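You operate a simulated robot arm through the tools that you are given. There is no shell and no other tool.

You are at the controls of a simulated robot arm. One attempt, no reset.

JOB
Measure the red-banded pipe on the length bed, then bin and count it.
Fine: Red stop up against the pipe. 197 mm or more: green bin, green button once; shorter: red bin, red button. Slide the stop back to 260.
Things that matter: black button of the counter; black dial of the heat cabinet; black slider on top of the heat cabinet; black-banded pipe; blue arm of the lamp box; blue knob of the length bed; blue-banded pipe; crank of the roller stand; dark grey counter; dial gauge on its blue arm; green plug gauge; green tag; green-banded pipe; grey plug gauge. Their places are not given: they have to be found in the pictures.

It is judged by the outcome, as a careful person would: the job done as asked, and still so three seconds after it is handed in. It fails if anything else is knocked over, pushed out of place, dropped, spilled or broken.

ROBOT AND FRAMES
A 7-joint arm with a two-finger parallel gripper, fixed in place. Base frame: the origin is at the foot of the arm, x ahead of it, y to its left, z up. Units: m, degrees, N and s.
Its first joint turns from -166.0 to 166.0 degrees. Payload 4.4 kg.
The tool frame sits at the grasp point between the pads (the TCP): z along the fingers, y along the line on which they close. The tips reach 0.023 m beyond it. Largest opening 0.094 m; finger width 0.038, thickness 0.01; the body of the gripper, 0.054 by 0.096 m, starts 0.039 m behind the TCP.
Orientation is that of the tool frame in the base frame, as a unit quaternion [x, y, z, w]. With the fingers straight down and closing along the base's y, the tool's x points along the base's -x, its y along +y and its z along -z.

CONTROLS
- The arm moves only by the tool servo_tool. Its argument "steps" is a list of rows, each an object of numbers (a shift or turn left out is 0, a gripper value left out holds the last): "x", "y", "z": the shift along the tool's x, y, z in m; "wx", "wy", "wz": the turn, a rotation vector about the tool's x, y, z in degrees; "jaw": the finger opening in m, from 0 to 0.094. In form: [{"x": .., "y": .., "z": .., "wx": .., "wy": .., "wz": .., "jaw": ..}, ...]. A call has 1 to 20 rows; each row shifts and turns the commanded pose from where the row before left it, along the tool's axes as they then stand. A row lasts 0.2 s, in which the tool goes at most 0.05 m and 8.6 degrees; a call with a longer step from one row to the next is refused whole, and so is a gripper value outside its range. A pose out of reach is approached as far as the arm can. The call stops where the force on the tool passes 90 N (or 10 N more than at its start, if that is more) or the arm is blocked; 0.2 s more then pass. Each finger travels about 0.072 m/s and halts on what it meets, pressing with about 21 N; the grip force reading is that of the motor and also rises with nothing between the fingers. The clock runs only during rows and for 0.2 s after the last one: add rows that do not move to give the fingers time. It gives the time, the measured TCP pose, the force on the tool (base axes), the opening and the grip force at its end, in the units of the frame above (readings bear some noise), with the torque about the TCP (base axes, N m) and any sound that the robot's microphone picked up.
- Cameras (640 x 400 px; columns grow to the right, rows downward): "scene" is fixed at [0.2215, 0.6512, 1.3981]; the picture's right is [0.94, -0.35, 0.00], its down [-0.29, -0.77, -0.56] and it looks along [0.20, 0.53, -0.83] (base axes); focal length 214 px, centre (320, 200). "wrist" rides on the gripper at [0.086, 0.016, -0.075] in the tool frame; the picture's right is [-0.18, 0.98, 0.00], its down [-0.58, -0.11, -0.81] and it looks along [-0.79, -0.15, 0.59] (tool axes); focal length 243 px, centre (320, 200).
- camera(camera): a new picture of that camera. It takes no simulated time.
- point_at(camera, pixels): for up to 12 pixels [column, row] of the newest picture of that camera ("zoom" is the newest enlarged one), the place [x, y, z] in the base frame of the surface seen there, good to about 0.002 m. It takes no simulated time.
- inspect(camera, box): a new picture of the part [left, top, right, bottom] of that camera's present view, enlarged. It takes no simulated time.
- close_job(): hands the job in; it is judged then, once.

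Leave the gripper open and the arm clear of the work at the hand-in unless told otherwise.

The tools are called after "Request:" by a JSON object that holds its "method" and its "body". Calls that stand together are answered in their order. servo_tool: Moves the arm, as the interface text tells. Its arguments: {"type":"object","properties":{"steps":{"type":"array","items":{"type":"object","properties":{"x":{"type":"number"},"y":{"type":"number"},"z":{"type":"number"},"wx":{"type":"number"},"wy":{"type":"number"},"wz":{"type":"number"},"jaw":{"type":"number"}}}}},"required":["steps"]} The other tools are called the same way: camera (camera) takes a picture; point_at (camera, pixels) gives the place of the surface under pixels of a picture; inspect (camera, box) takes an enlarged picture of a part of a camera's view; close_job () hands the job in.

At the start:

```text
clock: 0.0
ee_pos: [0.7583, 0.2898, 1.1296]
tcp_rot: [0.0, 1.0, 0.0, 0.001]
ft_force: [0.3, -0.6, -0.2]
ft_torque: [-0.04, -0.03, 0.01]
gripper_width: 0.0942
grasp_force: 0.0
```

scene: 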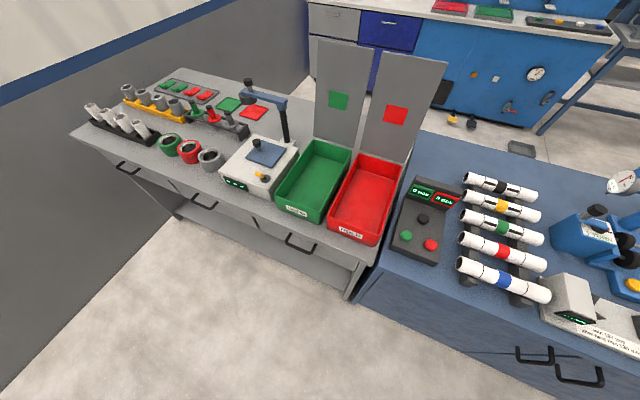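
wrist: 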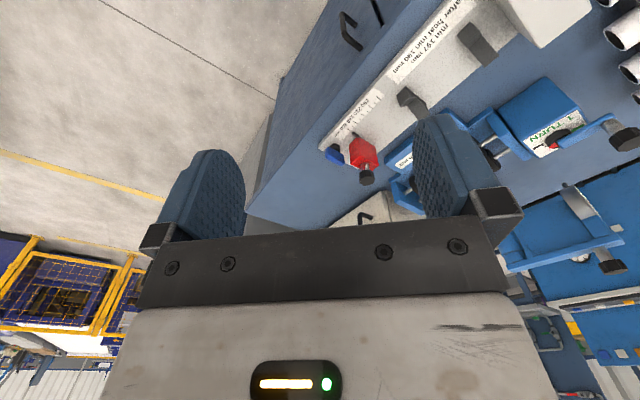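

I see the scene view with the pipe rack around (505,240), the bins at (315,180) and (365,200), the counter at (425,220), and part of the length bed at the right. I'll look closer at the pipes, the counter and the bed.

Request:
{"method": "inspect", "body": {"camera": "scene", "box": [380, 150, 640, 360]}}

Request:
{"method": "inspect", "body": {"camera": "wrist", "box": [240, 0, 640, 250]}}

Request:
{"method": "point_at", "body": {"camera": "scene", "pixels": [[463, 238], [500, 250], [542, 264], [480, 243], [525, 258], [408, 237], [430, 245], [423, 218], [365, 205], [315, 180], [575, 310], [620, 340]]}}

Request:
{"method": "point_at", "body": {"camera": "wrist", "pixels": [[362, 152], [366, 177], [335, 155], [410, 100], [475, 42], [520, 30], [350, 120], [400, 65], [440, 30], [580, 10], [430, 40], [600, 130]]}}

```text
1.90 times, centred on (510, 255) of scene
```

zoom: 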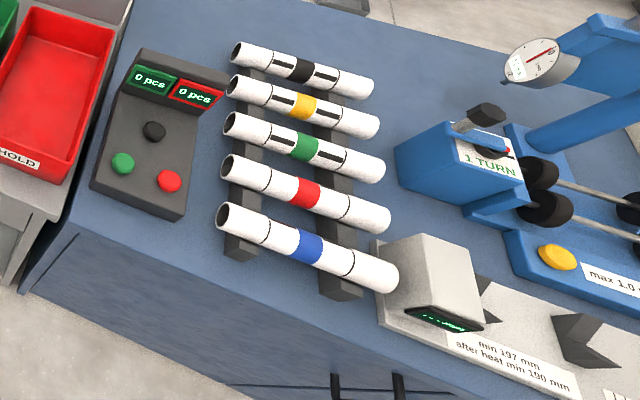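

```text
1.60 times, centred on (440, 125) of wrist
```

zoom: 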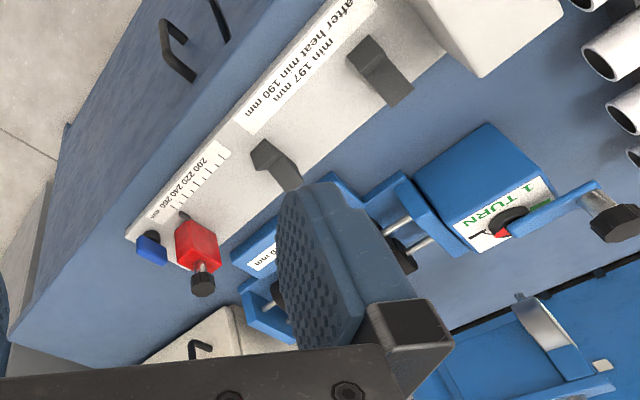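

```text
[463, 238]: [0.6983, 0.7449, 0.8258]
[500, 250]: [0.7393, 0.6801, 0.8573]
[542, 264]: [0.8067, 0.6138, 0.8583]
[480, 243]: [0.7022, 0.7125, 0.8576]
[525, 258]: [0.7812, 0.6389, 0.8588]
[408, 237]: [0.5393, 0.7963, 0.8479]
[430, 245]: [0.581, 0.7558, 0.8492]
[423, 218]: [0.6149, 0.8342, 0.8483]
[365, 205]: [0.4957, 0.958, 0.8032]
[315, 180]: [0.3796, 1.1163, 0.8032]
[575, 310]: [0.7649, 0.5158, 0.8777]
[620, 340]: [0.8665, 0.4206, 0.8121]
```

```text
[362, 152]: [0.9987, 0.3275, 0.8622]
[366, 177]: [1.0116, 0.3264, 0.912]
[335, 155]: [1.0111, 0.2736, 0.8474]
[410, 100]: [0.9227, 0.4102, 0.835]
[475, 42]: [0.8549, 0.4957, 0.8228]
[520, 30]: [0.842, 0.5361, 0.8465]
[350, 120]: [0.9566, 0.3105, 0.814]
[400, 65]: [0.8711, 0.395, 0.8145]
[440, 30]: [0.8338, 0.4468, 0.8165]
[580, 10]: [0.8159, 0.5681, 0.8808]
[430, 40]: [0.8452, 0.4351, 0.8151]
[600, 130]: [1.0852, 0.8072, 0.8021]
```

I see the red-banded pipe as fourth in the rack at (500,250), and the bed's head with a green display at (575,320). I'll zoom into the display and the labels, and take more exact points.

Request:
{"method": "inspect", "body": {"camera": "scene", "box": [530, 260, 640, 360]}}

Request:
{"method": "inspect", "body": {"camera": "wrist", "box": [310, 60, 430, 200]}}

Request:
{"method": "inspect", "body": {"camera": "scene", "box": [445, 220, 565, 310]}}

```text
4.00 times, centred on (585, 310) of scene
```

zoom: 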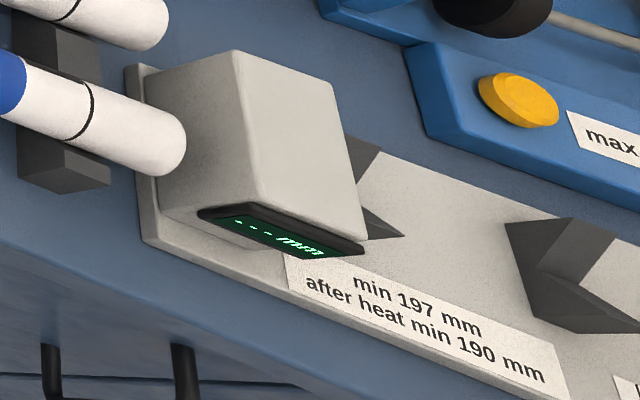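

```text
2.86 times, centred on (370, 130) of wrist
```

zoom: 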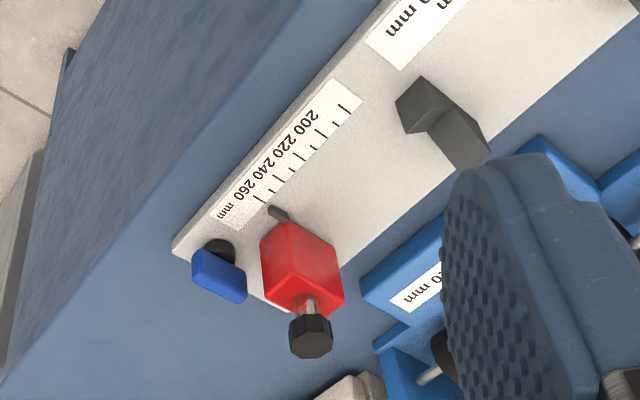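

```text
4.44 times, centred on (505, 265) of scene
```

zoom: 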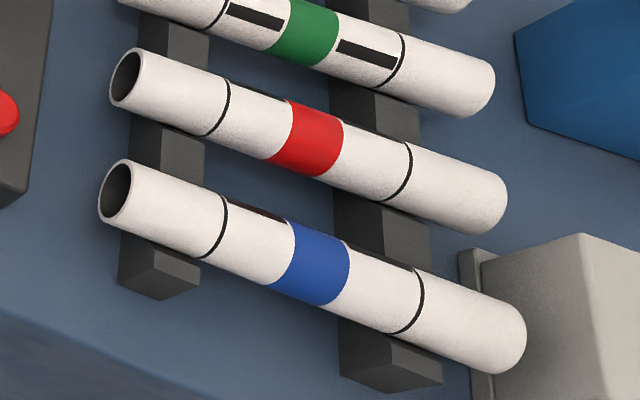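

The newest zoom shows the pipes; I'll take points along the red pipe's upper outline and its neighbours, on the band (300,140), at both ends (125,80) and (500,205), and the rack bars.

Request:
{"method": "point_at", "body": {"camera": "zoom", "pixels": [[150, 75], [180, 85], [215, 95], [260, 110], [305, 125], [350, 143], [400, 160], [450, 175], [495, 190], [127, 78], [505, 200], [480, 225]]}}

Request:
{"method": "point_at", "body": {"camera": "zoom", "pixels": [[150, 62], [310, 112], [480, 165], [140, 100], [300, 150], [470, 215], [160, 270], [400, 360], [380, 222], [165, 160], [40, 240], [250, 320]]}}

```text
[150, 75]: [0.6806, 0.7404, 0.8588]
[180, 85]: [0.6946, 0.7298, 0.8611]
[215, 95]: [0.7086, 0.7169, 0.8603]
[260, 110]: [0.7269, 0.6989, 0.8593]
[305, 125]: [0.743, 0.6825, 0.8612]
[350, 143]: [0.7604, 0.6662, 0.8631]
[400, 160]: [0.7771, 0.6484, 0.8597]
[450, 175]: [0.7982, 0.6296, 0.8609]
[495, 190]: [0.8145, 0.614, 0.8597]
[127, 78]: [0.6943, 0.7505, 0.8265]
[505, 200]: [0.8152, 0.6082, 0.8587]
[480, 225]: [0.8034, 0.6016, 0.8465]
```

```text
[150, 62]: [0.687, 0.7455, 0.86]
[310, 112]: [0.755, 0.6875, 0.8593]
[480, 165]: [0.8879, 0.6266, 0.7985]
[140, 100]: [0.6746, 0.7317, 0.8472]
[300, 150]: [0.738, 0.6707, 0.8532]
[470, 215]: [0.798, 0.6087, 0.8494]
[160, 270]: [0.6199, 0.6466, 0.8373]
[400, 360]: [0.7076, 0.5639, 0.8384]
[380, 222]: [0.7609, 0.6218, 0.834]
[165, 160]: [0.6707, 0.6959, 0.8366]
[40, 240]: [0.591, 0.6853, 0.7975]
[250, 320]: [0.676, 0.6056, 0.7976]
```

Pipe direction is about (0.727,-0.686), top z≈0.862, table top z≈0.798. Now I'll map the bins' rims and floors, the counter buttons, and the bed in the scene picture.

Request:
{"method": "inspect", "body": {"camera": "scene", "box": [260, 120, 460, 270]}}

Request:
{"method": "point_at", "body": {"camera": "scene", "pixels": [[331, 233], [373, 241], [403, 163], [361, 156], [278, 200], [319, 216], [313, 141], [350, 151], [355, 215], [380, 180], [300, 200], [325, 160]]}}

```text
2.67 times, centred on (360, 195) of scene
```

zoom: 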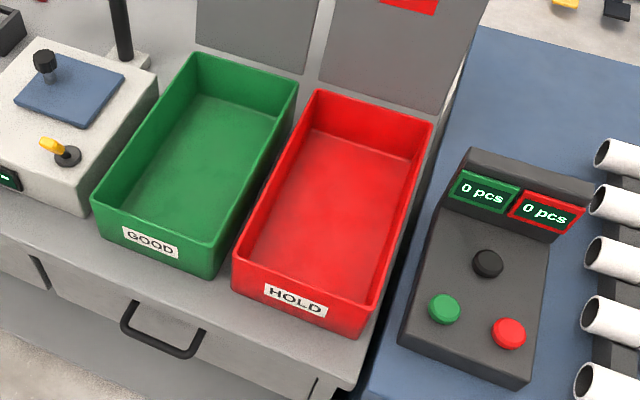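

```text
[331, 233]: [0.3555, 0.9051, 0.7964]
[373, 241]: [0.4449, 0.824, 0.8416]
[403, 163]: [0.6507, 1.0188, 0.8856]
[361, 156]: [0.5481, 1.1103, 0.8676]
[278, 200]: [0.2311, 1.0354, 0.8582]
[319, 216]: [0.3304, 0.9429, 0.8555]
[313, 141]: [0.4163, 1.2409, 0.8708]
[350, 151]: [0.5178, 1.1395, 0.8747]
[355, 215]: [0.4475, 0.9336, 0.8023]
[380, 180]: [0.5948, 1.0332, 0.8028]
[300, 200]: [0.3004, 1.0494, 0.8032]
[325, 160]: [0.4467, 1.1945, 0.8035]
```

I'll measure buttons and bin rims from this zoom: green button (445,305), red (509,330), black (487,260).

Request:
{"method": "point_at", "body": {"camera": "zoom", "pixels": [[445, 305], [509, 330], [487, 260], [445, 315], [237, 255], [363, 308], [431, 124], [315, 91], [94, 195], [219, 244], [297, 81], [193, 53]]}}

Request:
{"method": "point_at", "body": {"camera": "zoom", "pixels": [[300, 282], [155, 222], [280, 270], [320, 180], [170, 200], [230, 120], [420, 300], [540, 310], [400, 350], [525, 385], [475, 150], [590, 200]]}}

Request:
{"method": "inspect", "body": {"camera": "wrist", "box": [310, 60, 430, 200]}}

Request:
{"method": "point_at", "body": {"camera": "zoom", "pixels": [[265, 228], [330, 252], [300, 250], [340, 290], [280, 280], [275, 212], [312, 335], [293, 315], [400, 100], [430, 110], [460, 140], [485, 150]]}}

```text
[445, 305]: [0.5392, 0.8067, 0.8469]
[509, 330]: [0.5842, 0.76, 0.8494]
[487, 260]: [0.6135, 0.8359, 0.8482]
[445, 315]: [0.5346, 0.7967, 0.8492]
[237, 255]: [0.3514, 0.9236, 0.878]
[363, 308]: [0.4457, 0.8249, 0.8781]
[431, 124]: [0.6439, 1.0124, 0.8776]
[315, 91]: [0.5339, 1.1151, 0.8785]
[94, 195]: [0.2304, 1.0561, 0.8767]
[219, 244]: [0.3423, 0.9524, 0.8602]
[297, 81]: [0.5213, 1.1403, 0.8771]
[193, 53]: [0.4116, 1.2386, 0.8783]
```

```text
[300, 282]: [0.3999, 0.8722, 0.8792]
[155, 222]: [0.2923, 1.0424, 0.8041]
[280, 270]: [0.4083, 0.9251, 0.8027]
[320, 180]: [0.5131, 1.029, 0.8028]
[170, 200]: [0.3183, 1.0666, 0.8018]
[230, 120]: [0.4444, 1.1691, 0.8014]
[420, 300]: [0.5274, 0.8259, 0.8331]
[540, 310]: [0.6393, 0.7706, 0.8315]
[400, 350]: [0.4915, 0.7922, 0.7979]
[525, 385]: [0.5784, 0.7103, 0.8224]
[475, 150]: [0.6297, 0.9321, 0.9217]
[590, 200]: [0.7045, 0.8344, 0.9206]
```

```text
2.86 times, centred on (370, 130) of wrist
```

zoom: 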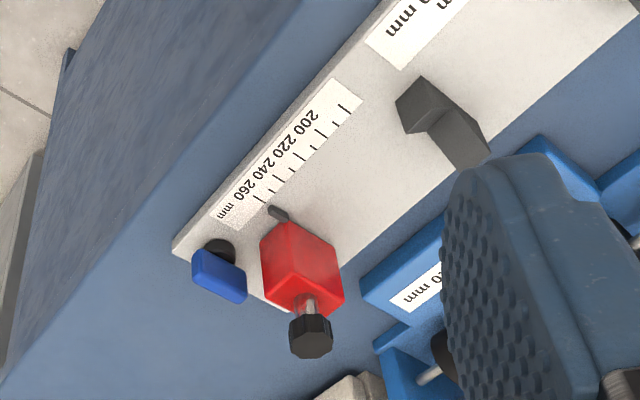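

```text
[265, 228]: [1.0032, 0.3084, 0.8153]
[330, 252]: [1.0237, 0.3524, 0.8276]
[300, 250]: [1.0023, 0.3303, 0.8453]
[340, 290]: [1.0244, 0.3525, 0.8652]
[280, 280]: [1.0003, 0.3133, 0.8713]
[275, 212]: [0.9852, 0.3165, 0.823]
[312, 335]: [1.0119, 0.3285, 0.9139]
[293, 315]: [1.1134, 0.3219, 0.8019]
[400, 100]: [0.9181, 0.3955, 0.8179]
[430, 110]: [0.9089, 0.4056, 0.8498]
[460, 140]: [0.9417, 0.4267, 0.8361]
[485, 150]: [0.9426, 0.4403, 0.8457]
```

The table is rotated about -43° to the base axes. I'll first turn the gripper 43.3° about its z in place (free air, z=1.13) so that it closes across the pipes, and raise it nothing else.

Request:
{"method": "servo_tool", "body": {"steps": [{"wz": 7.22}, {"wz": 7.22}, {"wz": 7.22}, {"wz": 7.22}, {"wz": 7.22}, {"wz": 7.2}, {}]}}

Request:
{"method": "camera", "body": {"camera": "wrist"}}

Request:
{"method": "camera", "body": {"camera": "scene"}}

```text
clock: 1.6
ee_pos: [0.7586, 0.2901, 1.1291]
tcp_rot: [0.369, 0.929, 0.001, 0.0]
ft_force: [-0.2, 0.1, -0.8]
ft_torque: [0.02, -0.02, 0.04]
gripper_width: 0.0942
grasp_force: 0.1
```

```text
taken
```

wrist: 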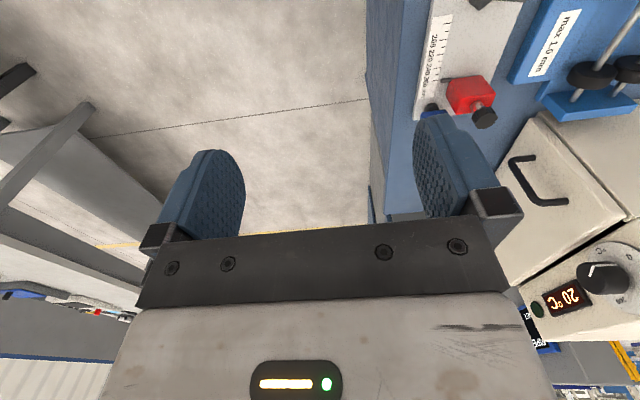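

```text
taken
```

scene: 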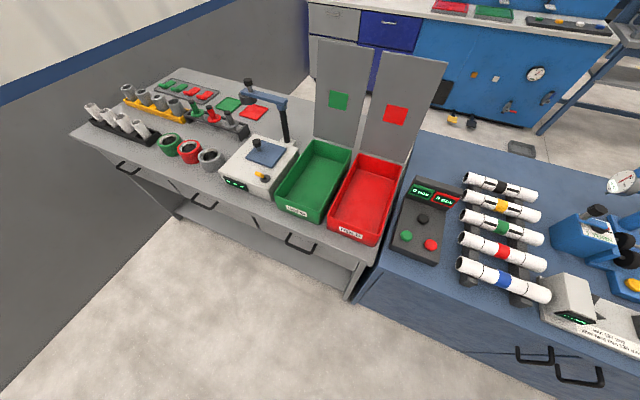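

Now I move at this height toward the red pipe (tool x = -pipe direction, tool y = away from base) to look at it from above and test the reach.

Request:
{"method": "servo_tool", "body": {"steps": [{"x": 0.035, "y": 0.025}, {"x": 0.035, "y": 0.025}, {"x": 0.035, "y": 0.025}, {"x": 0.035, "y": 0.025}, {"x": 0.035, "y": 0.025}, {"x": 0.035, "y": 0.025}, {"x": 0.035, "y": 0.025}, {"x": 0.035, "y": 0.025}, {}]}}

Request:
{"method": "camera", "body": {"camera": "wrist"}}

Request:
{"method": "camera", "body": {"camera": "scene"}}

```text
clock: 3.6
ee_pos: [0.6899, 0.6272, 1.1277]
tcp_rot: [0.369, 0.929, 0.001, 0.0]
ft_force: [-0.1, 0.0, -0.2]
ft_torque: [0.02, -0.01, 0.0]
gripper_width: 0.0939
grasp_force: 0.0
```

```text
taken
```

wrist: 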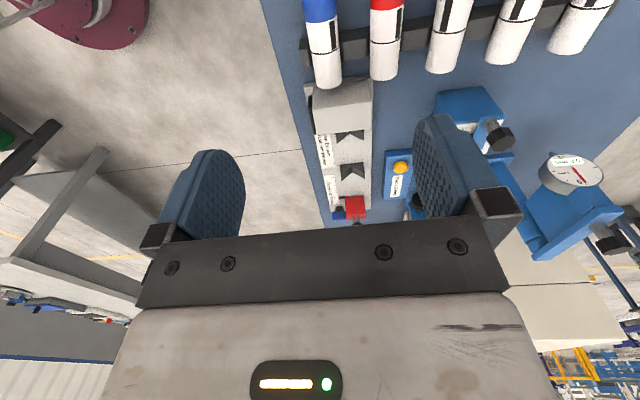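

```text
taken
```

scene: 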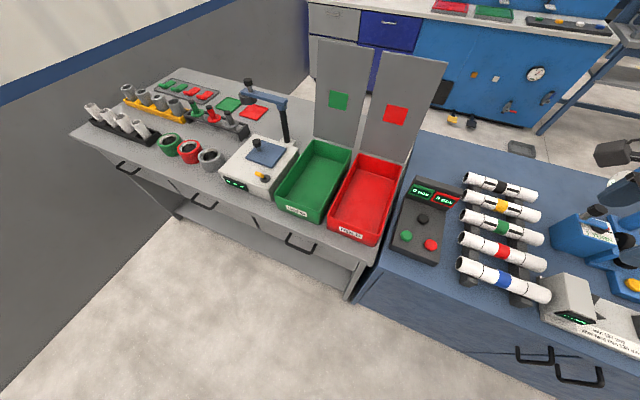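

Now the wrist camera looks along the bed. I'll zoom on the bed and pipe ends to measure.

Request:
{"method": "inspect", "body": {"camera": "wrist", "box": [280, 60, 440, 230]}}

Request:
{"method": "point_at", "body": {"camera": "wrist", "pixels": [[330, 78], [384, 68], [440, 62], [322, 30], [386, 30], [450, 20], [384, 5], [340, 105], [350, 132], [352, 170], [345, 150], [356, 208]]}}

```text
2.35 times, centred on (360, 145) of wrist
```

zoom: 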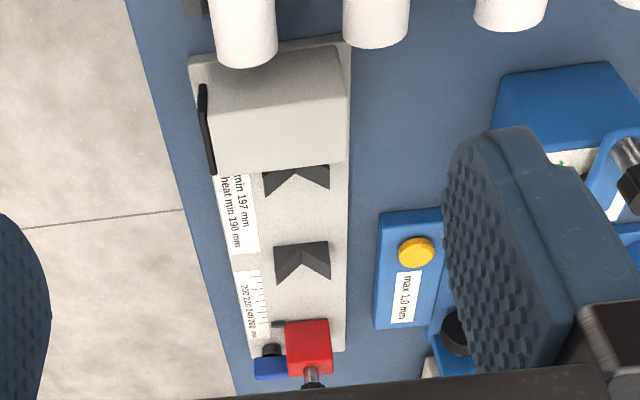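

```text
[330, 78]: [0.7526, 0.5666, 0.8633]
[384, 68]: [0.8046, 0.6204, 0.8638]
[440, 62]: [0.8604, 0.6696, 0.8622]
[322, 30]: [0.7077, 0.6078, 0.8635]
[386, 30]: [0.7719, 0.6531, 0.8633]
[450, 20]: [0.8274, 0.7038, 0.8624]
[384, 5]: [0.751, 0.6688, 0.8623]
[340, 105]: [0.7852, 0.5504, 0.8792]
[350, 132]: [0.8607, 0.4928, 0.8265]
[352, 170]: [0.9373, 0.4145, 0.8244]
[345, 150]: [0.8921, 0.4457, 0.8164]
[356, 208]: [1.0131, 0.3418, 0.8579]
```

Request:
{"method": "point_at", "body": {"camera": "zoom", "pixels": [[295, 172], [302, 250], [280, 248], [325, 247], [268, 183], [325, 180], [300, 262], [230, 150], [335, 148], [285, 155], [308, 340], [311, 375]]}}

Request:
{"method": "point_at", "body": {"camera": "zoom", "pixels": [[290, 328], [325, 322], [295, 345], [330, 345], [278, 325], [265, 350], [262, 336], [257, 285], [305, 300], [215, 100], [345, 60], [288, 100]]}}

```text
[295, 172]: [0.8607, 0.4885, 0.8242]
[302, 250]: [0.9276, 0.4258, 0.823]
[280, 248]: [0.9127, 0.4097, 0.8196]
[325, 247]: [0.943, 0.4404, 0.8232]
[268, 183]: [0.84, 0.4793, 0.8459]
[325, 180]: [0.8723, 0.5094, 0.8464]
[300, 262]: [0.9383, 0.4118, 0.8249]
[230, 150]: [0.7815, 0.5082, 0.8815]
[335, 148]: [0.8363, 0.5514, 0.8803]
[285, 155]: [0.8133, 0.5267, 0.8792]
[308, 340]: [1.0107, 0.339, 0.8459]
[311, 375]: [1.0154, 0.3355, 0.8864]
```

```text
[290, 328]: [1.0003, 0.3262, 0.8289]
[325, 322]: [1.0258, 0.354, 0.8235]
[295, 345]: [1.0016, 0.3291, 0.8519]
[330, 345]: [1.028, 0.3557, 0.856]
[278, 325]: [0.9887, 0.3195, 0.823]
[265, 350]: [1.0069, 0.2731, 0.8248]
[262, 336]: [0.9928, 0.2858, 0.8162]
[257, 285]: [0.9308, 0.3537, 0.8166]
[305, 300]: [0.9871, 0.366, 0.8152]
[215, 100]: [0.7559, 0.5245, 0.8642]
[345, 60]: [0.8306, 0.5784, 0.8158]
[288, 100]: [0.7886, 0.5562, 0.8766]
```

Measurements: pipe pitch is 75 mm, so there's room for the fingers; bed V-grooves lie on n≈0.945, head face near d≈0.24, stop face near d≈0.50. Now I go over the red pipe (n=1.004) and down to z≈0.95, jaw 0.07, to see if the arm reaches with the tool straight down.

Request:
{"method": "servo_tool", "body": {"steps": [{"y": 0.037, "jaw": 0.07}, {"y": 0.038}, {"z": 0.04}, {"z": 0.04}, {"z": 0.04}, {"z": 0.03}, {"z": 0.028}, {}]}}

Request:
{"method": "camera", "body": {"camera": "wrist"}}

Request:
{"method": "camera", "body": {"camera": "scene"}}

```text
clock: 5.4
ee_pos: [0.7441, 0.6816, 0.9518]
tcp_rot: [0.369, 0.929, 0.002, 0.0]
ft_force: [-0.7, 0.7, 0.6]
ft_torque: [-0.01, 0.0, -0.01]
gripper_width: 0.0699
grasp_force: 0.1
```

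```text
taken
```

wrist: 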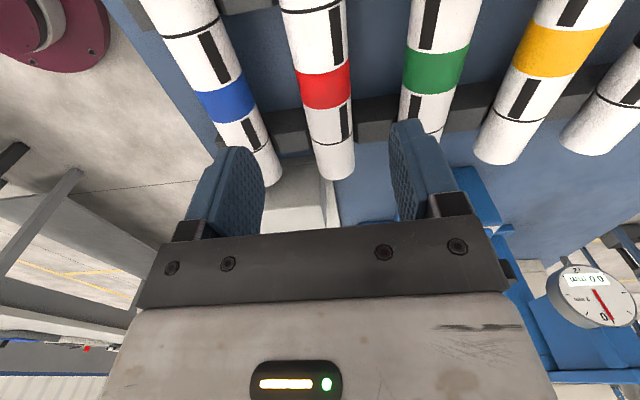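

```text
taken
```

scene: 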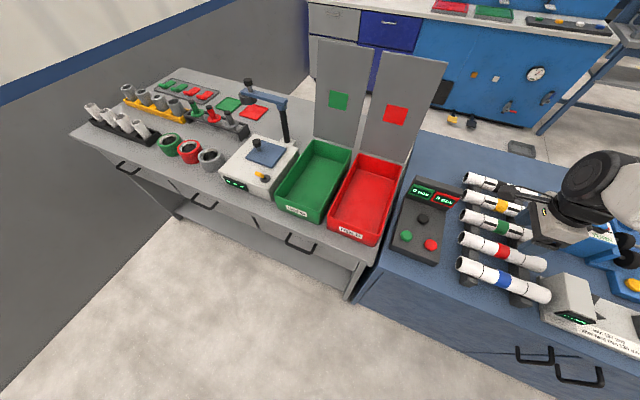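

Reach is fine. I check the red pipe's line relative to the gripper by measuring points on it: (316,40), (325,95), (333,150), and its end (338,178).

Request:
{"method": "point_at", "body": {"camera": "wrist", "pixels": [[312, 10], [316, 40], [325, 85], [328, 110], [334, 150], [338, 170], [318, 165], [352, 165], [300, 90], [350, 85], [290, 130], [298, 20]]}}

```text
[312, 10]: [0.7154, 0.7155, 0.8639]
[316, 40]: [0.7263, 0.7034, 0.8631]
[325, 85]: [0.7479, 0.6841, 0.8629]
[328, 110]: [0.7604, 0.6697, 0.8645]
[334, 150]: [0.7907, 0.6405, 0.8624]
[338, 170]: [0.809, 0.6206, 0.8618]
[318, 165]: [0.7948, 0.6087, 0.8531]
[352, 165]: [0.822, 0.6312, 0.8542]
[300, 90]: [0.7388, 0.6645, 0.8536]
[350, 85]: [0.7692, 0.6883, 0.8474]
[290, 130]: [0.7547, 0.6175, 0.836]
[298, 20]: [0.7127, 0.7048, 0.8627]
```

The pipe line is best fit at -45° with n=(x+y)/√2≈1.011. I turn 1.7° more, shift 3 mm out, and go down to z=0.850 around the pipe, between the rack bars.

Request:
{"method": "servo_tool", "body": {"steps": [{"wz": 1.7, "y": 0.003}, {"z": 0.03}, {"z": 0.03}, {"z": 0.02}, {"z": 0.012}, {"z": 0.01}, {}]}}

Request:
{"method": "camera", "body": {"camera": "wrist"}}

Request:
{"method": "inspect", "body": {"camera": "scene", "box": [445, 180, 605, 300]}}

```text
clock: 7.0
ee_pos: [0.7466, 0.6839, 0.8503]
tcp_rot: [0.383, 0.924, 0.001, 0.0]
ft_force: [-0.3, -0.1, -0.8]
ft_torque: [0.02, 0.0, 0.01]
gripper_width: 0.0699
grasp_force: 0.0
```

```text
taken
```

wrist: 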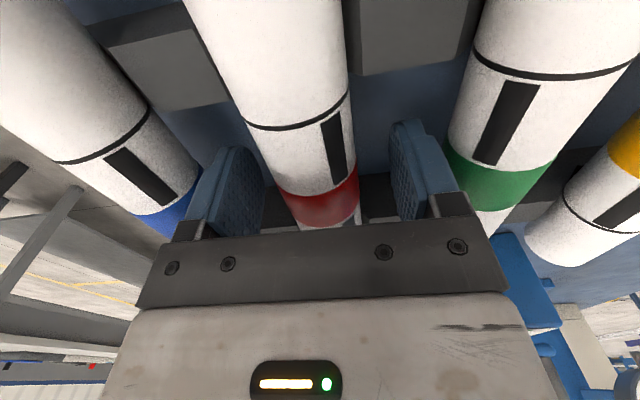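

```text
3.33 times, centred on (525, 240) of scene
```

zoom: 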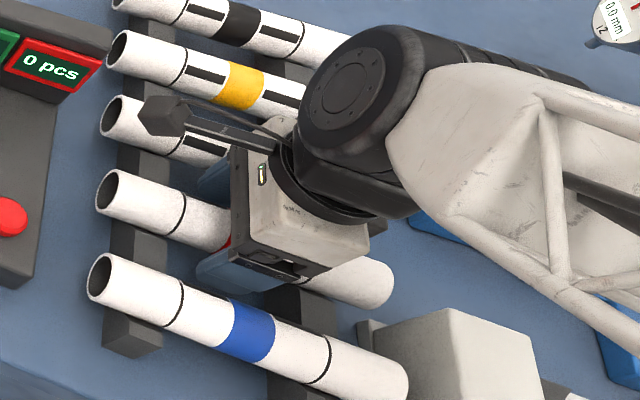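

The fingers stand on both sides of the red pipe's band, clear of the neighbours. I close the jaws.

Request:
{"method": "servo_tool", "body": {"steps": [{"jaw": 0.02}, {}, {}, {}, {}]}}

Request:
{"method": "camera", "body": {"camera": "wrist"}}

```text
clock: 8.2
ee_pos: [0.746, 0.6831, 0.8507]
tcp_rot: [0.383, 0.924, 0.0, 0.0]
ft_force: [-25.8, -25.9, 16.7]
ft_torque: [-0.27, 0.5, 0.24]
gripper_width: 0.0396
grasp_force: 21.3
```

```text
taken
```

wrist: 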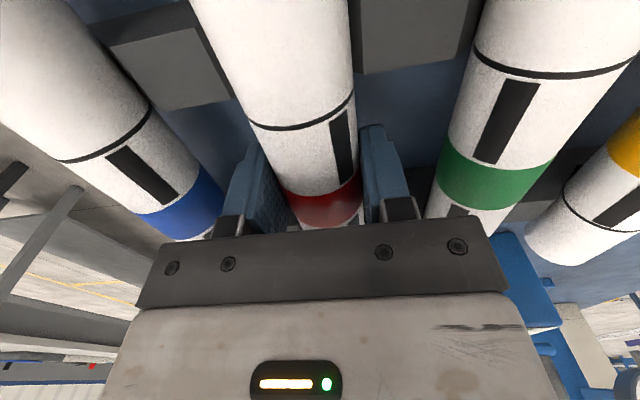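

The reading shows 36 N sideways, so the pipe may not be centred between the fingers. I look closely before lifting.

Request:
{"method": "inspect", "body": {"camera": "wrist", "box": [220, 110, 440, 250]}}

Request:
{"method": "servo_tool", "body": {"steps": [{"y": -0.001}, {}]}}

```text
2.86 times, centred on (330, 180) of wrist
```

zoom: 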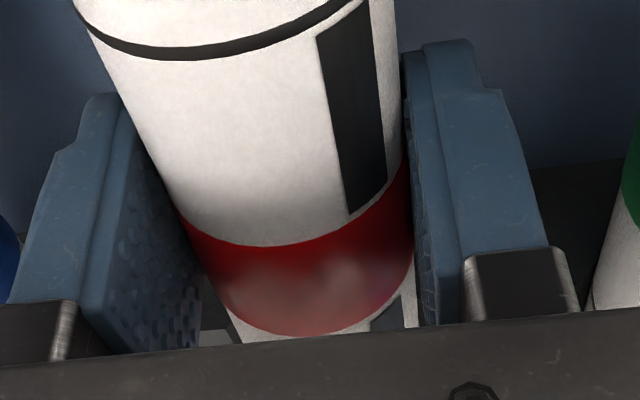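

```text
clock: 8.8
ee_pos: [0.7455, 0.6835, 0.8505]
tcp_rot: [0.383, 0.924, 0.001, 0.0]
ft_force: [-6.4, -10.2, 14.0]
ft_torque: [-0.03, 0.08, 0.22]
gripper_width: 0.0392
grasp_force: 20.5
```

Moving 1 mm toward the base relieved the side force; width 39 mm is stable, so the pipe is held. A further 0.5 mm, then I lift slowly.

Request:
{"method": "servo_tool", "body": {"steps": [{"y": -0.0005}, {"z": -0.005}, {"z": -0.01}, {"z": -0.02}, {"z": -0.03}, {"z": -0.03}, {}]}}

Request:
{"method": "camera", "body": {"camera": "wrist"}}

Request:
{"method": "camera", "body": {"camera": "scene"}}

```text
clock: 10.4
ee_pos: [0.7454, 0.6849, 0.9444]
tcp_rot: [0.383, 0.924, 0.001, 0.001]
ft_force: [0.5, -0.1, 0.8]
ft_torque: [0.01, 0.0, -0.02]
gripper_width: 0.0201
grasp_force: 0.1
```

```text
taken
```

wrist: 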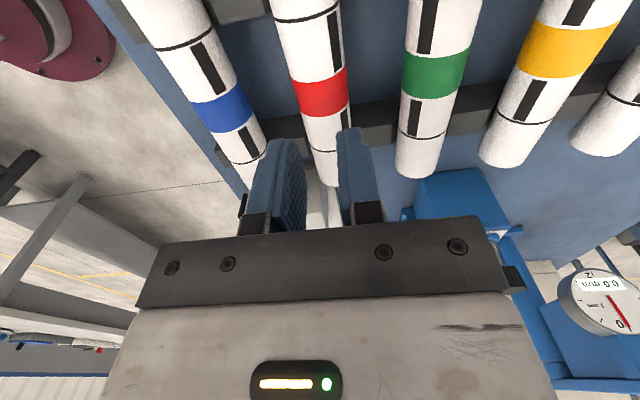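

```text
taken
```

scene: 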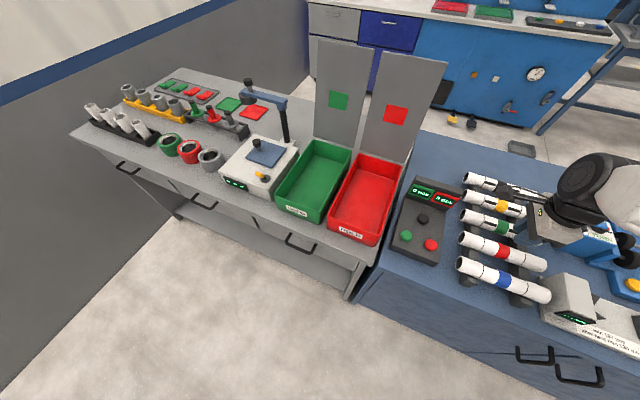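

The fingers slid off: the pipe stayed in the rack — it was touched on one side only, off-centre. I open the jaws again and remeasure the pipe outline from here: left and right edges at rows 20, 60, 90, 120.

Request:
{"method": "inspect", "body": {"camera": "wrist", "box": [240, 0, 380, 190]}}

Request:
{"method": "servo_tool", "body": {"steps": [{"jaw": 0.06}, {}, {}]}}

Request:
{"method": "inspect", "body": {"camera": "wrist", "box": [230, 0, 390, 100]}}

```text
2.11 times, centred on (310, 95) of wrist
```

zoom: 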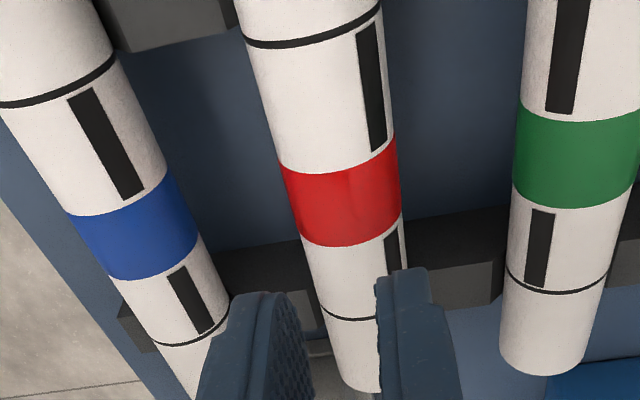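

```text
clock: 11.2
ee_pos: [0.7455, 0.6847, 0.943]
tcp_rot: [0.383, 0.924, 0.0, 0.001]
ft_force: [0.4, 0.4, -0.8]
ft_torque: [0.01, 0.01, -0.03]
gripper_width: 0.06
grasp_force: 0.1
```

```text
4.00 times, centred on (310, 50) of wrist
```

zoom: 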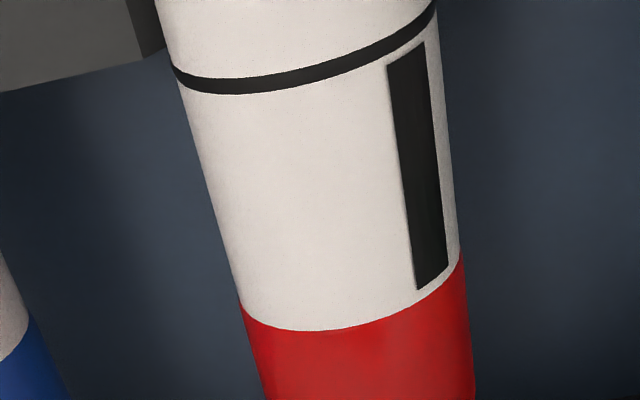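

I sample points along the black ring (a cross-section circle) to fit centre and radius, and some along the lower band border.

Request:
{"method": "point_at", "body": {"camera": "zoom", "pixels": [[178, 78], [195, 84], [220, 87], [260, 84], [300, 76], [340, 63], [380, 43], [410, 26], [428, 13]]}}

Request:
{"method": "point_at", "body": {"camera": "zoom", "pixels": [[242, 312], [255, 320], [280, 328], [310, 330], [350, 324], [390, 309], [425, 288], [445, 275], [458, 262]]}}

```text
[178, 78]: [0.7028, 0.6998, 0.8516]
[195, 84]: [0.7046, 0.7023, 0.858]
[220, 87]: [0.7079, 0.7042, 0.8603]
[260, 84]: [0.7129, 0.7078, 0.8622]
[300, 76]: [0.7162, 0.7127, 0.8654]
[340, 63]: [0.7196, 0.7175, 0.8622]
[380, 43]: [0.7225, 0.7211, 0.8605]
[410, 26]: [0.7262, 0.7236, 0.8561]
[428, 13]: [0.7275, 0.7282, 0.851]
```

```text
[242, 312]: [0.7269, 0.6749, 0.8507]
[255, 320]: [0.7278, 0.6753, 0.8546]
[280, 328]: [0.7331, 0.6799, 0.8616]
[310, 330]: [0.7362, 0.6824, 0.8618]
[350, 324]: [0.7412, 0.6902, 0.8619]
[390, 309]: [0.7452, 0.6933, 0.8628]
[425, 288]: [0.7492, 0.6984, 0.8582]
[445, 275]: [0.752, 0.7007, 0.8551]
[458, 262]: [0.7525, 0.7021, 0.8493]
```

The pipe fits a circle of radius 20 mm with axis at n≈1.010, z≈0.844; my grasp was too high and squeezed its upper half. I go down again, 1.5 mm nearer, to z≈0.836 (tips at 0.813, well above table 0.798), then close.

Request:
{"method": "servo_tool", "body": {"steps": [{"y": -0.0013}, {"z": 0.03}, {"z": 0.03}, {"z": 0.02}, {"z": 0.015}, {"z": 0.012}, {}]}}

Request:
{"method": "servo_tool", "body": {"steps": [{"jaw": 0.03}, {}, {}, {}]}}

```text
clock: 12.8
ee_pos: [0.7432, 0.6825, 0.8366]
tcp_rot: [0.383, 0.924, 0.001, -0.001]
ft_force: [0.2, 0.3, 0.2]
ft_torque: [0.0, 0.02, -0.01]
gripper_width: 0.0601
grasp_force: 0.1
```

```text
clock: 13.8
ee_pos: [0.7451, 0.6833, 0.8385]
tcp_rot: [0.383, 0.924, 0.001, 0.001]
ft_force: [20.0, 19.1, 8.4]
ft_torque: [0.06, -0.01, 0.04]
gripper_width: 0.039
grasp_force: 21.5
```

Held at 39 mm width; the side force is now the other way (27 N), so I ease 1 mm outward, then lift a few mm and check.

Request:
{"method": "servo_tool", "body": {"steps": [{"y": 0.001}, {}, {"z": -0.003}, {"z": -0.004}, {"z": -0.005}, {}]}}

Request:
{"method": "inspect", "body": {"camera": "scene", "box": [445, 180, 605, 300]}}

```text
clock: 15.2
ee_pos: [0.7441, 0.6833, 0.8481]
tcp_rot: [0.382, 0.924, 0.0, 0.0]
ft_force: [0.6, 0.0, -0.7]
ft_torque: [0.04, 0.01, 0.05]
gripper_width: 0.0389
grasp_force: 20.4
```

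```text
3.33 times, centred on (525, 240) of scene
```

zoom: 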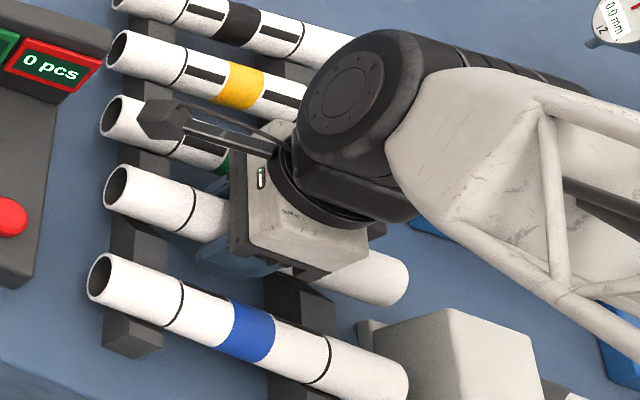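

The pipe rises with the gripper. I lift it further to z≈0.96.

Request:
{"method": "servo_tool", "body": {"steps": [{"z": -0.02}, {"z": -0.03}, {"z": -0.03}, {"z": -0.035}, {}]}}

Request:
{"method": "camera", "body": {"camera": "wrist"}}

Request:
{"method": "camera", "body": {"camera": "scene"}}

```text
clock: 16.4
ee_pos: [0.7443, 0.6835, 0.9652]
tcp_rot: [0.383, 0.924, 0.0, 0.0]
ft_force: [0.2, -0.2, -0.6]
ft_torque: [0.0, 0.0, -0.01]
gripper_width: 0.0388
grasp_force: 20.6
```

```text
taken
```

wrist: 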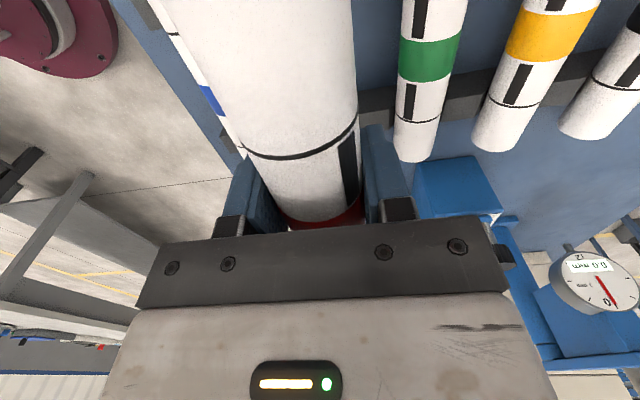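

```text
taken
```

scene: 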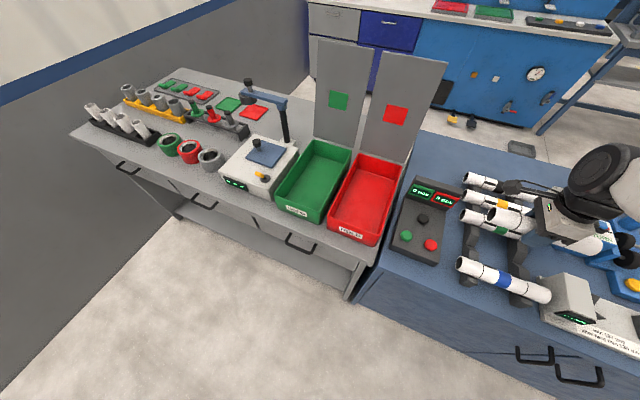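

I zoom on the held pipe in the scene to find where its free end lies relative to the gripper.

Request:
{"method": "inspect", "body": {"camera": "scene", "box": [465, 170, 625, 270]}}

```text
4.00 times, centred on (545, 220) of scene
```

zoom: 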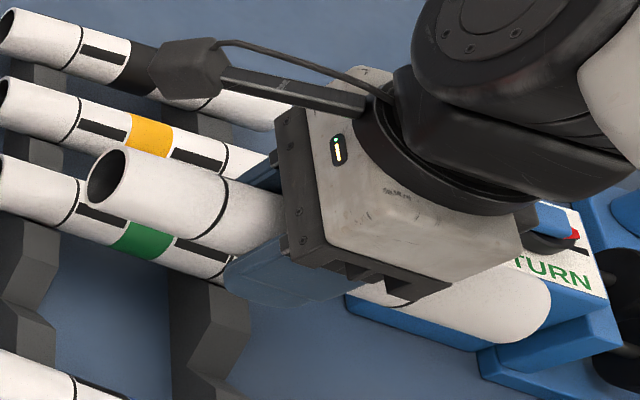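

Request:
{"method": "point_at", "body": {"camera": "zoom", "pixels": [[127, 152], [118, 148], [130, 165], [124, 190], [112, 208], [140, 160], [549, 300], [545, 320], [200, 180], [180, 235], [545, 290], [520, 345]]}}

```text
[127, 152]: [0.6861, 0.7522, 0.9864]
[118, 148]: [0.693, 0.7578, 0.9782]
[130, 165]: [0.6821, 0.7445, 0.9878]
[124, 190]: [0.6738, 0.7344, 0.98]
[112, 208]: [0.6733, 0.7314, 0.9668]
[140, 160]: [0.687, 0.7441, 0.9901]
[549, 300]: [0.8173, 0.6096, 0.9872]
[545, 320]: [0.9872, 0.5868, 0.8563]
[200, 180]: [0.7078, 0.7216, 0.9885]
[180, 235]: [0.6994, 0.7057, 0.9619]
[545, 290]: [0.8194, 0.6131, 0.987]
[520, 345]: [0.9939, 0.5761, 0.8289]
```

The held pipe runs from d≈-0.046 to 0.149 around the gripper at d=0.043. I first move 55 mm toward the bed line, then 240 mm along it at this height (clear of the head at 0.88), and then look.

Request:
{"method": "servo_tool", "body": {"steps": [{"y": -0.027, "z": -0.01}, {"y": -0.0276, "z": -0.01}, {"x": -0.04}, {"x": -0.04}, {"x": -0.04}, {"x": -0.04}, {"x": -0.04}, {"x": -0.035}, {"x": -0.034}, {}]}}

Request:
{"method": "camera", "body": {"camera": "wrist"}}

Request:
{"method": "camera", "body": {"camera": "scene"}}

```text
clock: 18.6
ee_pos: [0.8968, 0.4535, 0.9832]
tcp_rot: [0.382, 0.924, 0.001, 0.001]
ft_force: [0.6, 0.2, -0.9]
ft_torque: [-0.02, 0.03, 0.03]
gripper_width: 0.0389
grasp_force: 21.3
```

```text
taken
```

wrist: 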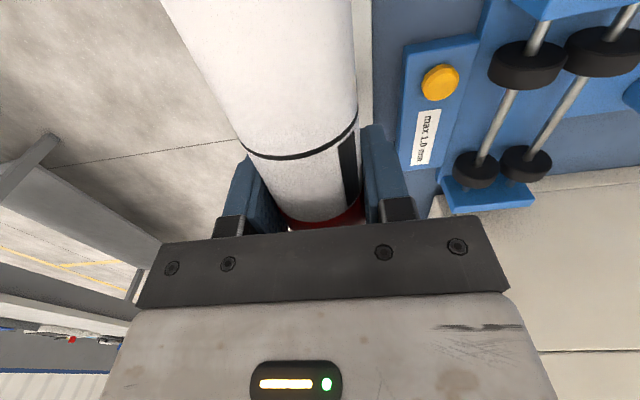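

```text
taken
```

scene: 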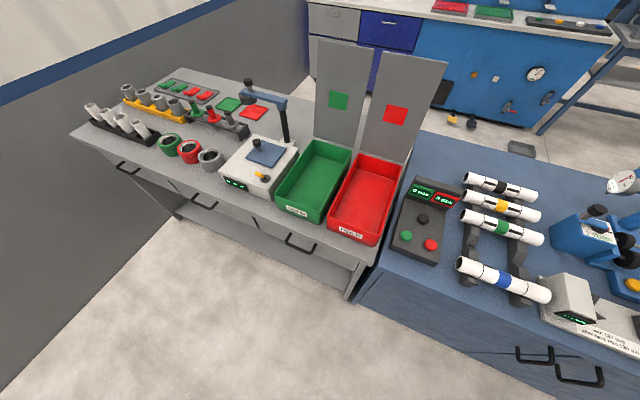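

TCP is at n=0.955, d=0.3135, so the pipe's head end has ~9 mm clearance and the stop ~55 mm. I lower to z≈0.862, still above seat height.

Request:
{"method": "servo_tool", "body": {"steps": [{"z": 0.03}, {"z": 0.03}, {"z": 0.03}, {"z": 0.02}, {"z": 0.01}, {}]}}

Request:
{"method": "camera", "body": {"camera": "wrist"}}

Request:
{"method": "inspect", "body": {"camera": "scene", "box": [520, 240, 640, 360]}}

```text
clock: 20.0
ee_pos: [0.8973, 0.4546, 0.8642]
tcp_rot: [0.383, 0.924, 0.001, 0.001]
ft_force: [-0.5, -0.4, -0.9]
ft_torque: [0.03, 0.04, -0.01]
gripper_width: 0.0389
grasp_force: 20.8
```

```text
taken
```

wrist: 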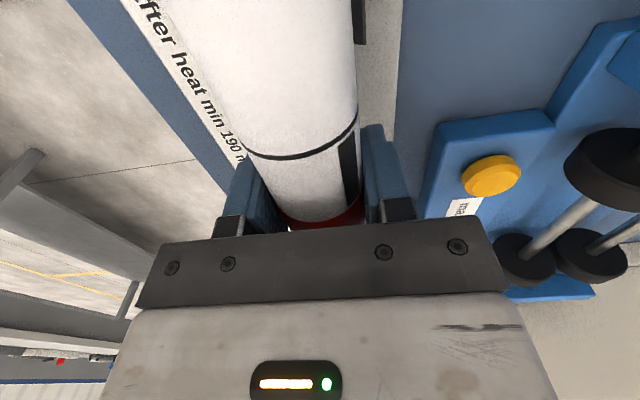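

```text
3.33 times, centred on (580, 300) of scene
```

zoom: 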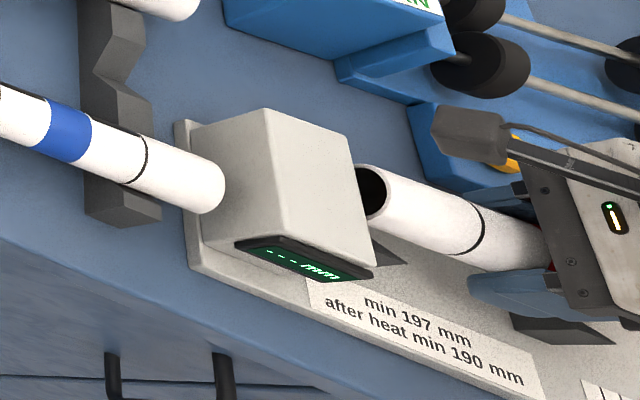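

The pipe end is just off the head, lined up over the V's. I lower in 3 mm steps watching the force.

Request:
{"method": "servo_tool", "body": {"steps": [{"z": 0.003}, {"z": 0.003}, {"z": 0.003}, {"z": 0.003}, {}]}}

```text
clock: 21.2
ee_pos: [0.8964, 0.4529, 0.8521]
tcp_rot: [0.382, 0.924, 0.001, 0.001]
ft_force: [-0.1, -0.5, -1.2]
ft_torque: [0.01, 0.01, 0.01]
gripper_width: 0.0389
grasp_force: 20.8
```

Request:
{"method": "servo_tool", "body": {"steps": [{"z": 0.0015}, {"z": 0.0015}, {"z": 0.0015}, {}]}}

```text
clock: 22.2
ee_pos: [0.8965, 0.4545, 0.8472]
tcp_rot: [0.382, 0.924, 0.0, 0.0]
ft_force: [0.1, 0.5, -0.8]
ft_torque: [0.01, 0.03, -0.01]
gripper_width: 0.039
grasp_force: 21.4
```

No contact yet at z=0.847. I go on in 1 mm steps.

Request:
{"method": "servo_tool", "body": {"steps": [{"z": 0.001}, {"z": 0.001}, {"z": 0.001}, {}]}}

Request:
{"method": "inspect", "body": {"camera": "scene", "box": [560, 260, 640, 340]}}

```text
clock: 23.2
ee_pos: [0.896, 0.4536, 0.8438]
tcp_rot: [0.383, 0.924, 0.001, 0.0]
ft_force: [-0.1, 0.1, 0.0]
ft_torque: [-0.04, -0.02, 0.08]
gripper_width: 0.0387
grasp_force: 21.2
```

```text
5.00 times, centred on (600, 300) of scene
```

zoom: 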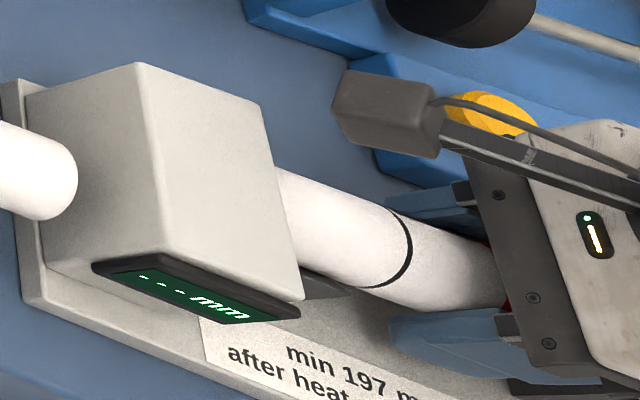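

Request:
{"method": "servo_tool", "body": {"steps": [{"z": 0.001}, {}]}}

Request:
{"method": "servo_tool", "body": {"steps": [{"z": 0.001}, {}]}}

```text
clock: 23.8
ee_pos: [0.8954, 0.4553, 0.8446]
tcp_rot: [0.383, 0.924, 0.0, 0.0]
ft_force: [-5.0, -3.4, 11.8]
ft_torque: [0.11, 0.06, 0.11]
gripper_width: 0.0391
grasp_force: 20.9
```

```text
clock: 24.4
ee_pos: [0.8961, 0.4533, 0.844]
tcp_rot: [0.382, 0.924, 0.0, 0.001]
ft_force: [-2.2, -2.8, 16.5]
ft_torque: [0.0, -0.06, 0.09]
gripper_width: 0.0389
grasp_force: 20.7
```

The pipe sits in the V's (16 N upward at z=0.844). I ease up 1 mm and slide toward the head in small steps until I feel it.

Request:
{"method": "servo_tool", "body": {"steps": [{"z": -0.0012}, {"x": 0.002}, {"x": 0.002}, {"x": 0.002}, {}]}}

Request:
{"method": "servo_tool", "body": {"steps": [{"x": 0.0015}, {}]}}

```text
clock: 25.6
ee_pos: [0.8911, 0.4585, 0.8425]
tcp_rot: [0.383, 0.924, 0.001, 0.001]
ft_force: [1.3, 1.1, -0.2]
ft_torque: [-0.02, -0.02, 0.11]
gripper_width: 0.0388
grasp_force: 21.5
```

```text
clock: 26.2
ee_pos: [0.8906, 0.4596, 0.8443]
tcp_rot: [0.383, 0.924, 0.0, 0.0]
ft_force: [0.4, -0.6, -1.6]
ft_torque: [-0.02, 0.0, 0.01]
gripper_width: 0.0388
grasp_force: 20.7
```

Request:
{"method": "servo_tool", "body": {"steps": [{"x": 0.001}, {}]}}

Request:
{"method": "servo_tool", "body": {"steps": [{"x": 0.001}, {}]}}

Request:
{"method": "servo_tool", "body": {"steps": [{"x": 0.001}, {}]}}

```text
clock: 26.8
ee_pos: [0.8915, 0.4606, 0.8427]
tcp_rot: [0.382, 0.924, 0.001, 0.001]
ft_force: [10.1, -10.2, -2.1]
ft_torque: [-0.04, -0.03, 0.03]
gripper_width: 0.0389
grasp_force: 20.8
```

```text
clock: 27.4
ee_pos: [0.8897, 0.4613, 0.8433]
tcp_rot: [0.383, 0.924, 0.001, 0.001]
ft_force: [10.5, -13.3, 3.5]
ft_torque: [0.08, 0.06, 0.01]
gripper_width: 0.039
grasp_force: 21.1
```

```text
clock: 28.0
ee_pos: [0.8902, 0.4612, 0.8432]
tcp_rot: [0.383, 0.924, 0.0, 0.001]
ft_force: [7.0, -15.5, 6.1]
ft_torque: [0.06, 0.02, 0.05]
gripper_width: 0.0391
grasp_force: 21.0
```

The pipe meets the head (about 15 N). I relax 2 mm and open the jaws to 0.06.

Request:
{"method": "servo_tool", "body": {"steps": [{"x": -0.002}, {"jaw": 0.045}, {"jaw": 0.06}, {}, {}]}}

Request:
{"method": "inspect", "body": {"camera": "scene", "box": [560, 260, 640, 340]}}

Request:
{"method": "camera", "body": {"camera": "wrist"}}

```text
clock: 29.2
ee_pos: [0.8906, 0.4591, 0.8425]
tcp_rot: [0.383, 0.924, 0.0, 0.0]
ft_force: [0.2, 0.5, 0.3]
ft_torque: [-0.01, 0.01, -0.06]
gripper_width: 0.0598
grasp_force: 0.1
```

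```text
5.00 times, centred on (600, 300) of scene
```

zoom: 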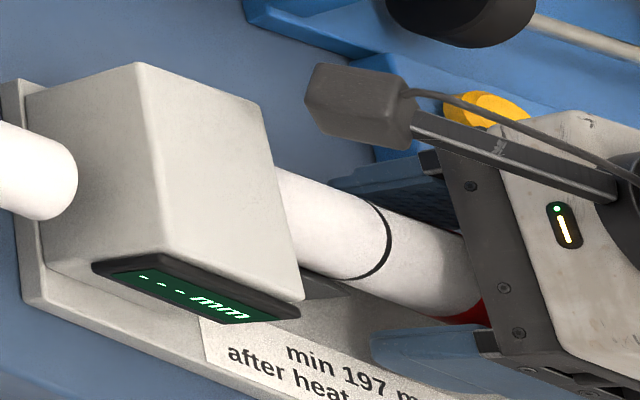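

```text
taken
```

wrist: 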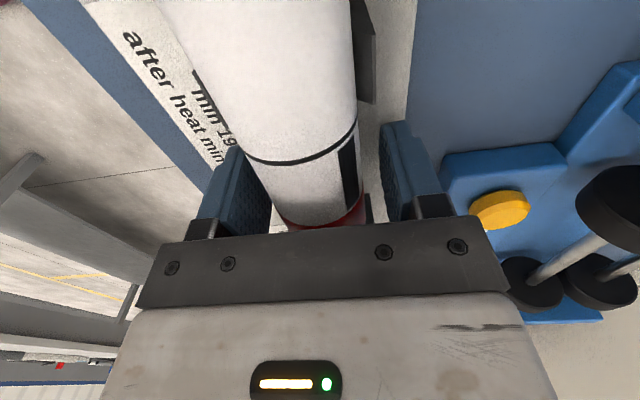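

The pipe lies in the bed against the head; display still "---". I lift straight up to z≈0.99, then look at the bed with the pipe and the stop.

Request:
{"method": "servo_tool", "body": {"steps": [{"z": -0.02}, {"z": -0.03}, {"z": -0.03}, {"z": -0.03}, {"z": -0.035}, {}]}}

Request:
{"method": "camera", "body": {"camera": "wrist"}}

Request:
{"method": "camera", "body": {"camera": "scene"}}

```text
clock: 30.6
ee_pos: [0.8901, 0.4606, 0.9879]
tcp_rot: [0.383, 0.924, 0.001, 0.001]
ft_force: [0.2, 0.6, 0.2]
ft_torque: [-0.01, -0.02, -0.01]
gripper_width: 0.0598
grasp_force: 0.1
```

```text
taken
```

wrist: 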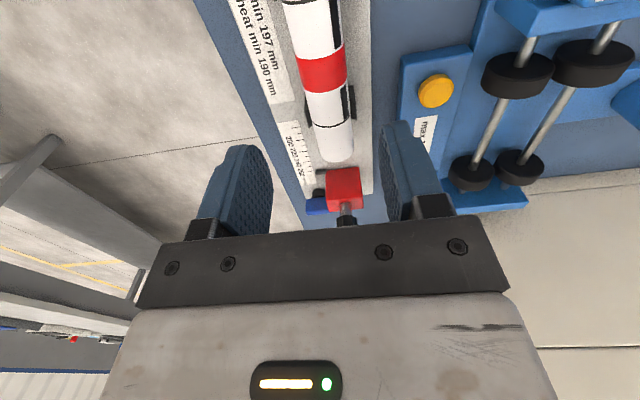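

```text
taken
```

scene: 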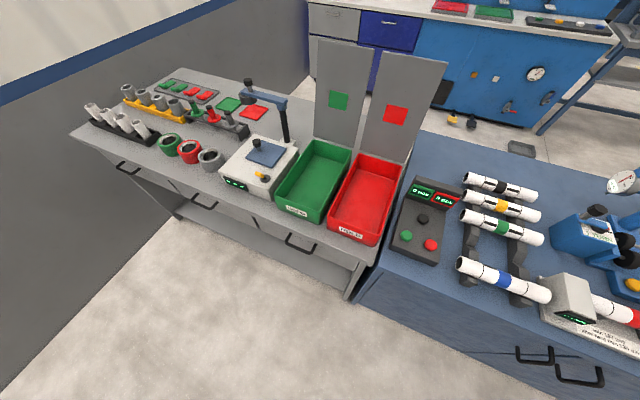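

The pipe lies well in both V's. I zoom onto the stop and the scale.

Request:
{"method": "inspect", "body": {"camera": "wrist", "box": [270, 110, 390, 235]}}

```text
3.20 times, centred on (330, 172) of wrist
```

zoom: 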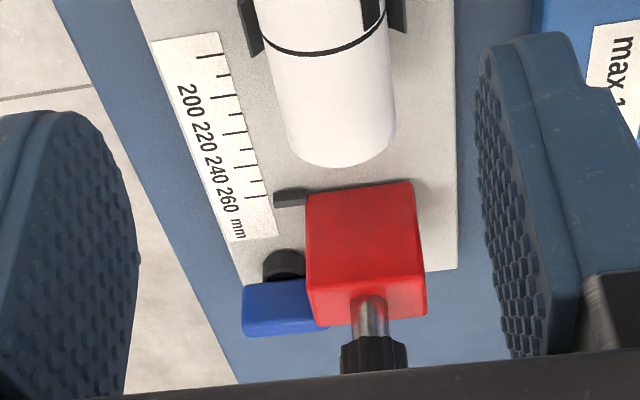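

The stop's pointer is at the 260 tick. I measure the block, shaft, knob and the blue knob.

Request:
{"method": "point_at", "body": {"camera": "zoom", "pixels": [[310, 200], [412, 195], [315, 285], [420, 280], [318, 305], [420, 300], [365, 330], [372, 355], [350, 370], [400, 370], [300, 300], [285, 265]]}}

Request:
{"method": "point_at", "body": {"camera": "zoom", "pixels": [[290, 197], [308, 195], [260, 197], [260, 180], [250, 165], [200, 57], [225, 57], [330, 160], [360, 165], [390, 310], [330, 318], [415, 312]]}}

```text
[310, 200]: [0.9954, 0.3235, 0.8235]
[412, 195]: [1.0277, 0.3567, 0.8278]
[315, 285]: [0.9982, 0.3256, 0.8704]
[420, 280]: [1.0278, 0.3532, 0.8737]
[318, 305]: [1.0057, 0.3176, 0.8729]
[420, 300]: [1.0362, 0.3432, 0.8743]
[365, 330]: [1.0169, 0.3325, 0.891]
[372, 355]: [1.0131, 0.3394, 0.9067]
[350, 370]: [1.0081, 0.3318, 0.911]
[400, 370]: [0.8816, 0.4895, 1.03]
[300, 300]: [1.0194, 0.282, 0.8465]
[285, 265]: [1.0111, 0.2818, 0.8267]
```

```text
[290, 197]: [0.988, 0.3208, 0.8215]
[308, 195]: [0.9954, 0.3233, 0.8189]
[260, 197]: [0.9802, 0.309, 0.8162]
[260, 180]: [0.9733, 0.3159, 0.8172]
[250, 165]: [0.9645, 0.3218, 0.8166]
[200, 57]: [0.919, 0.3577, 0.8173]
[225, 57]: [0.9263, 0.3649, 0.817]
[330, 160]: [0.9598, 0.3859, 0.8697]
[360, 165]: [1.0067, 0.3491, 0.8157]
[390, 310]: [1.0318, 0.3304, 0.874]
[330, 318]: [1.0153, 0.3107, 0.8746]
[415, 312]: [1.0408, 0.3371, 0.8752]
```

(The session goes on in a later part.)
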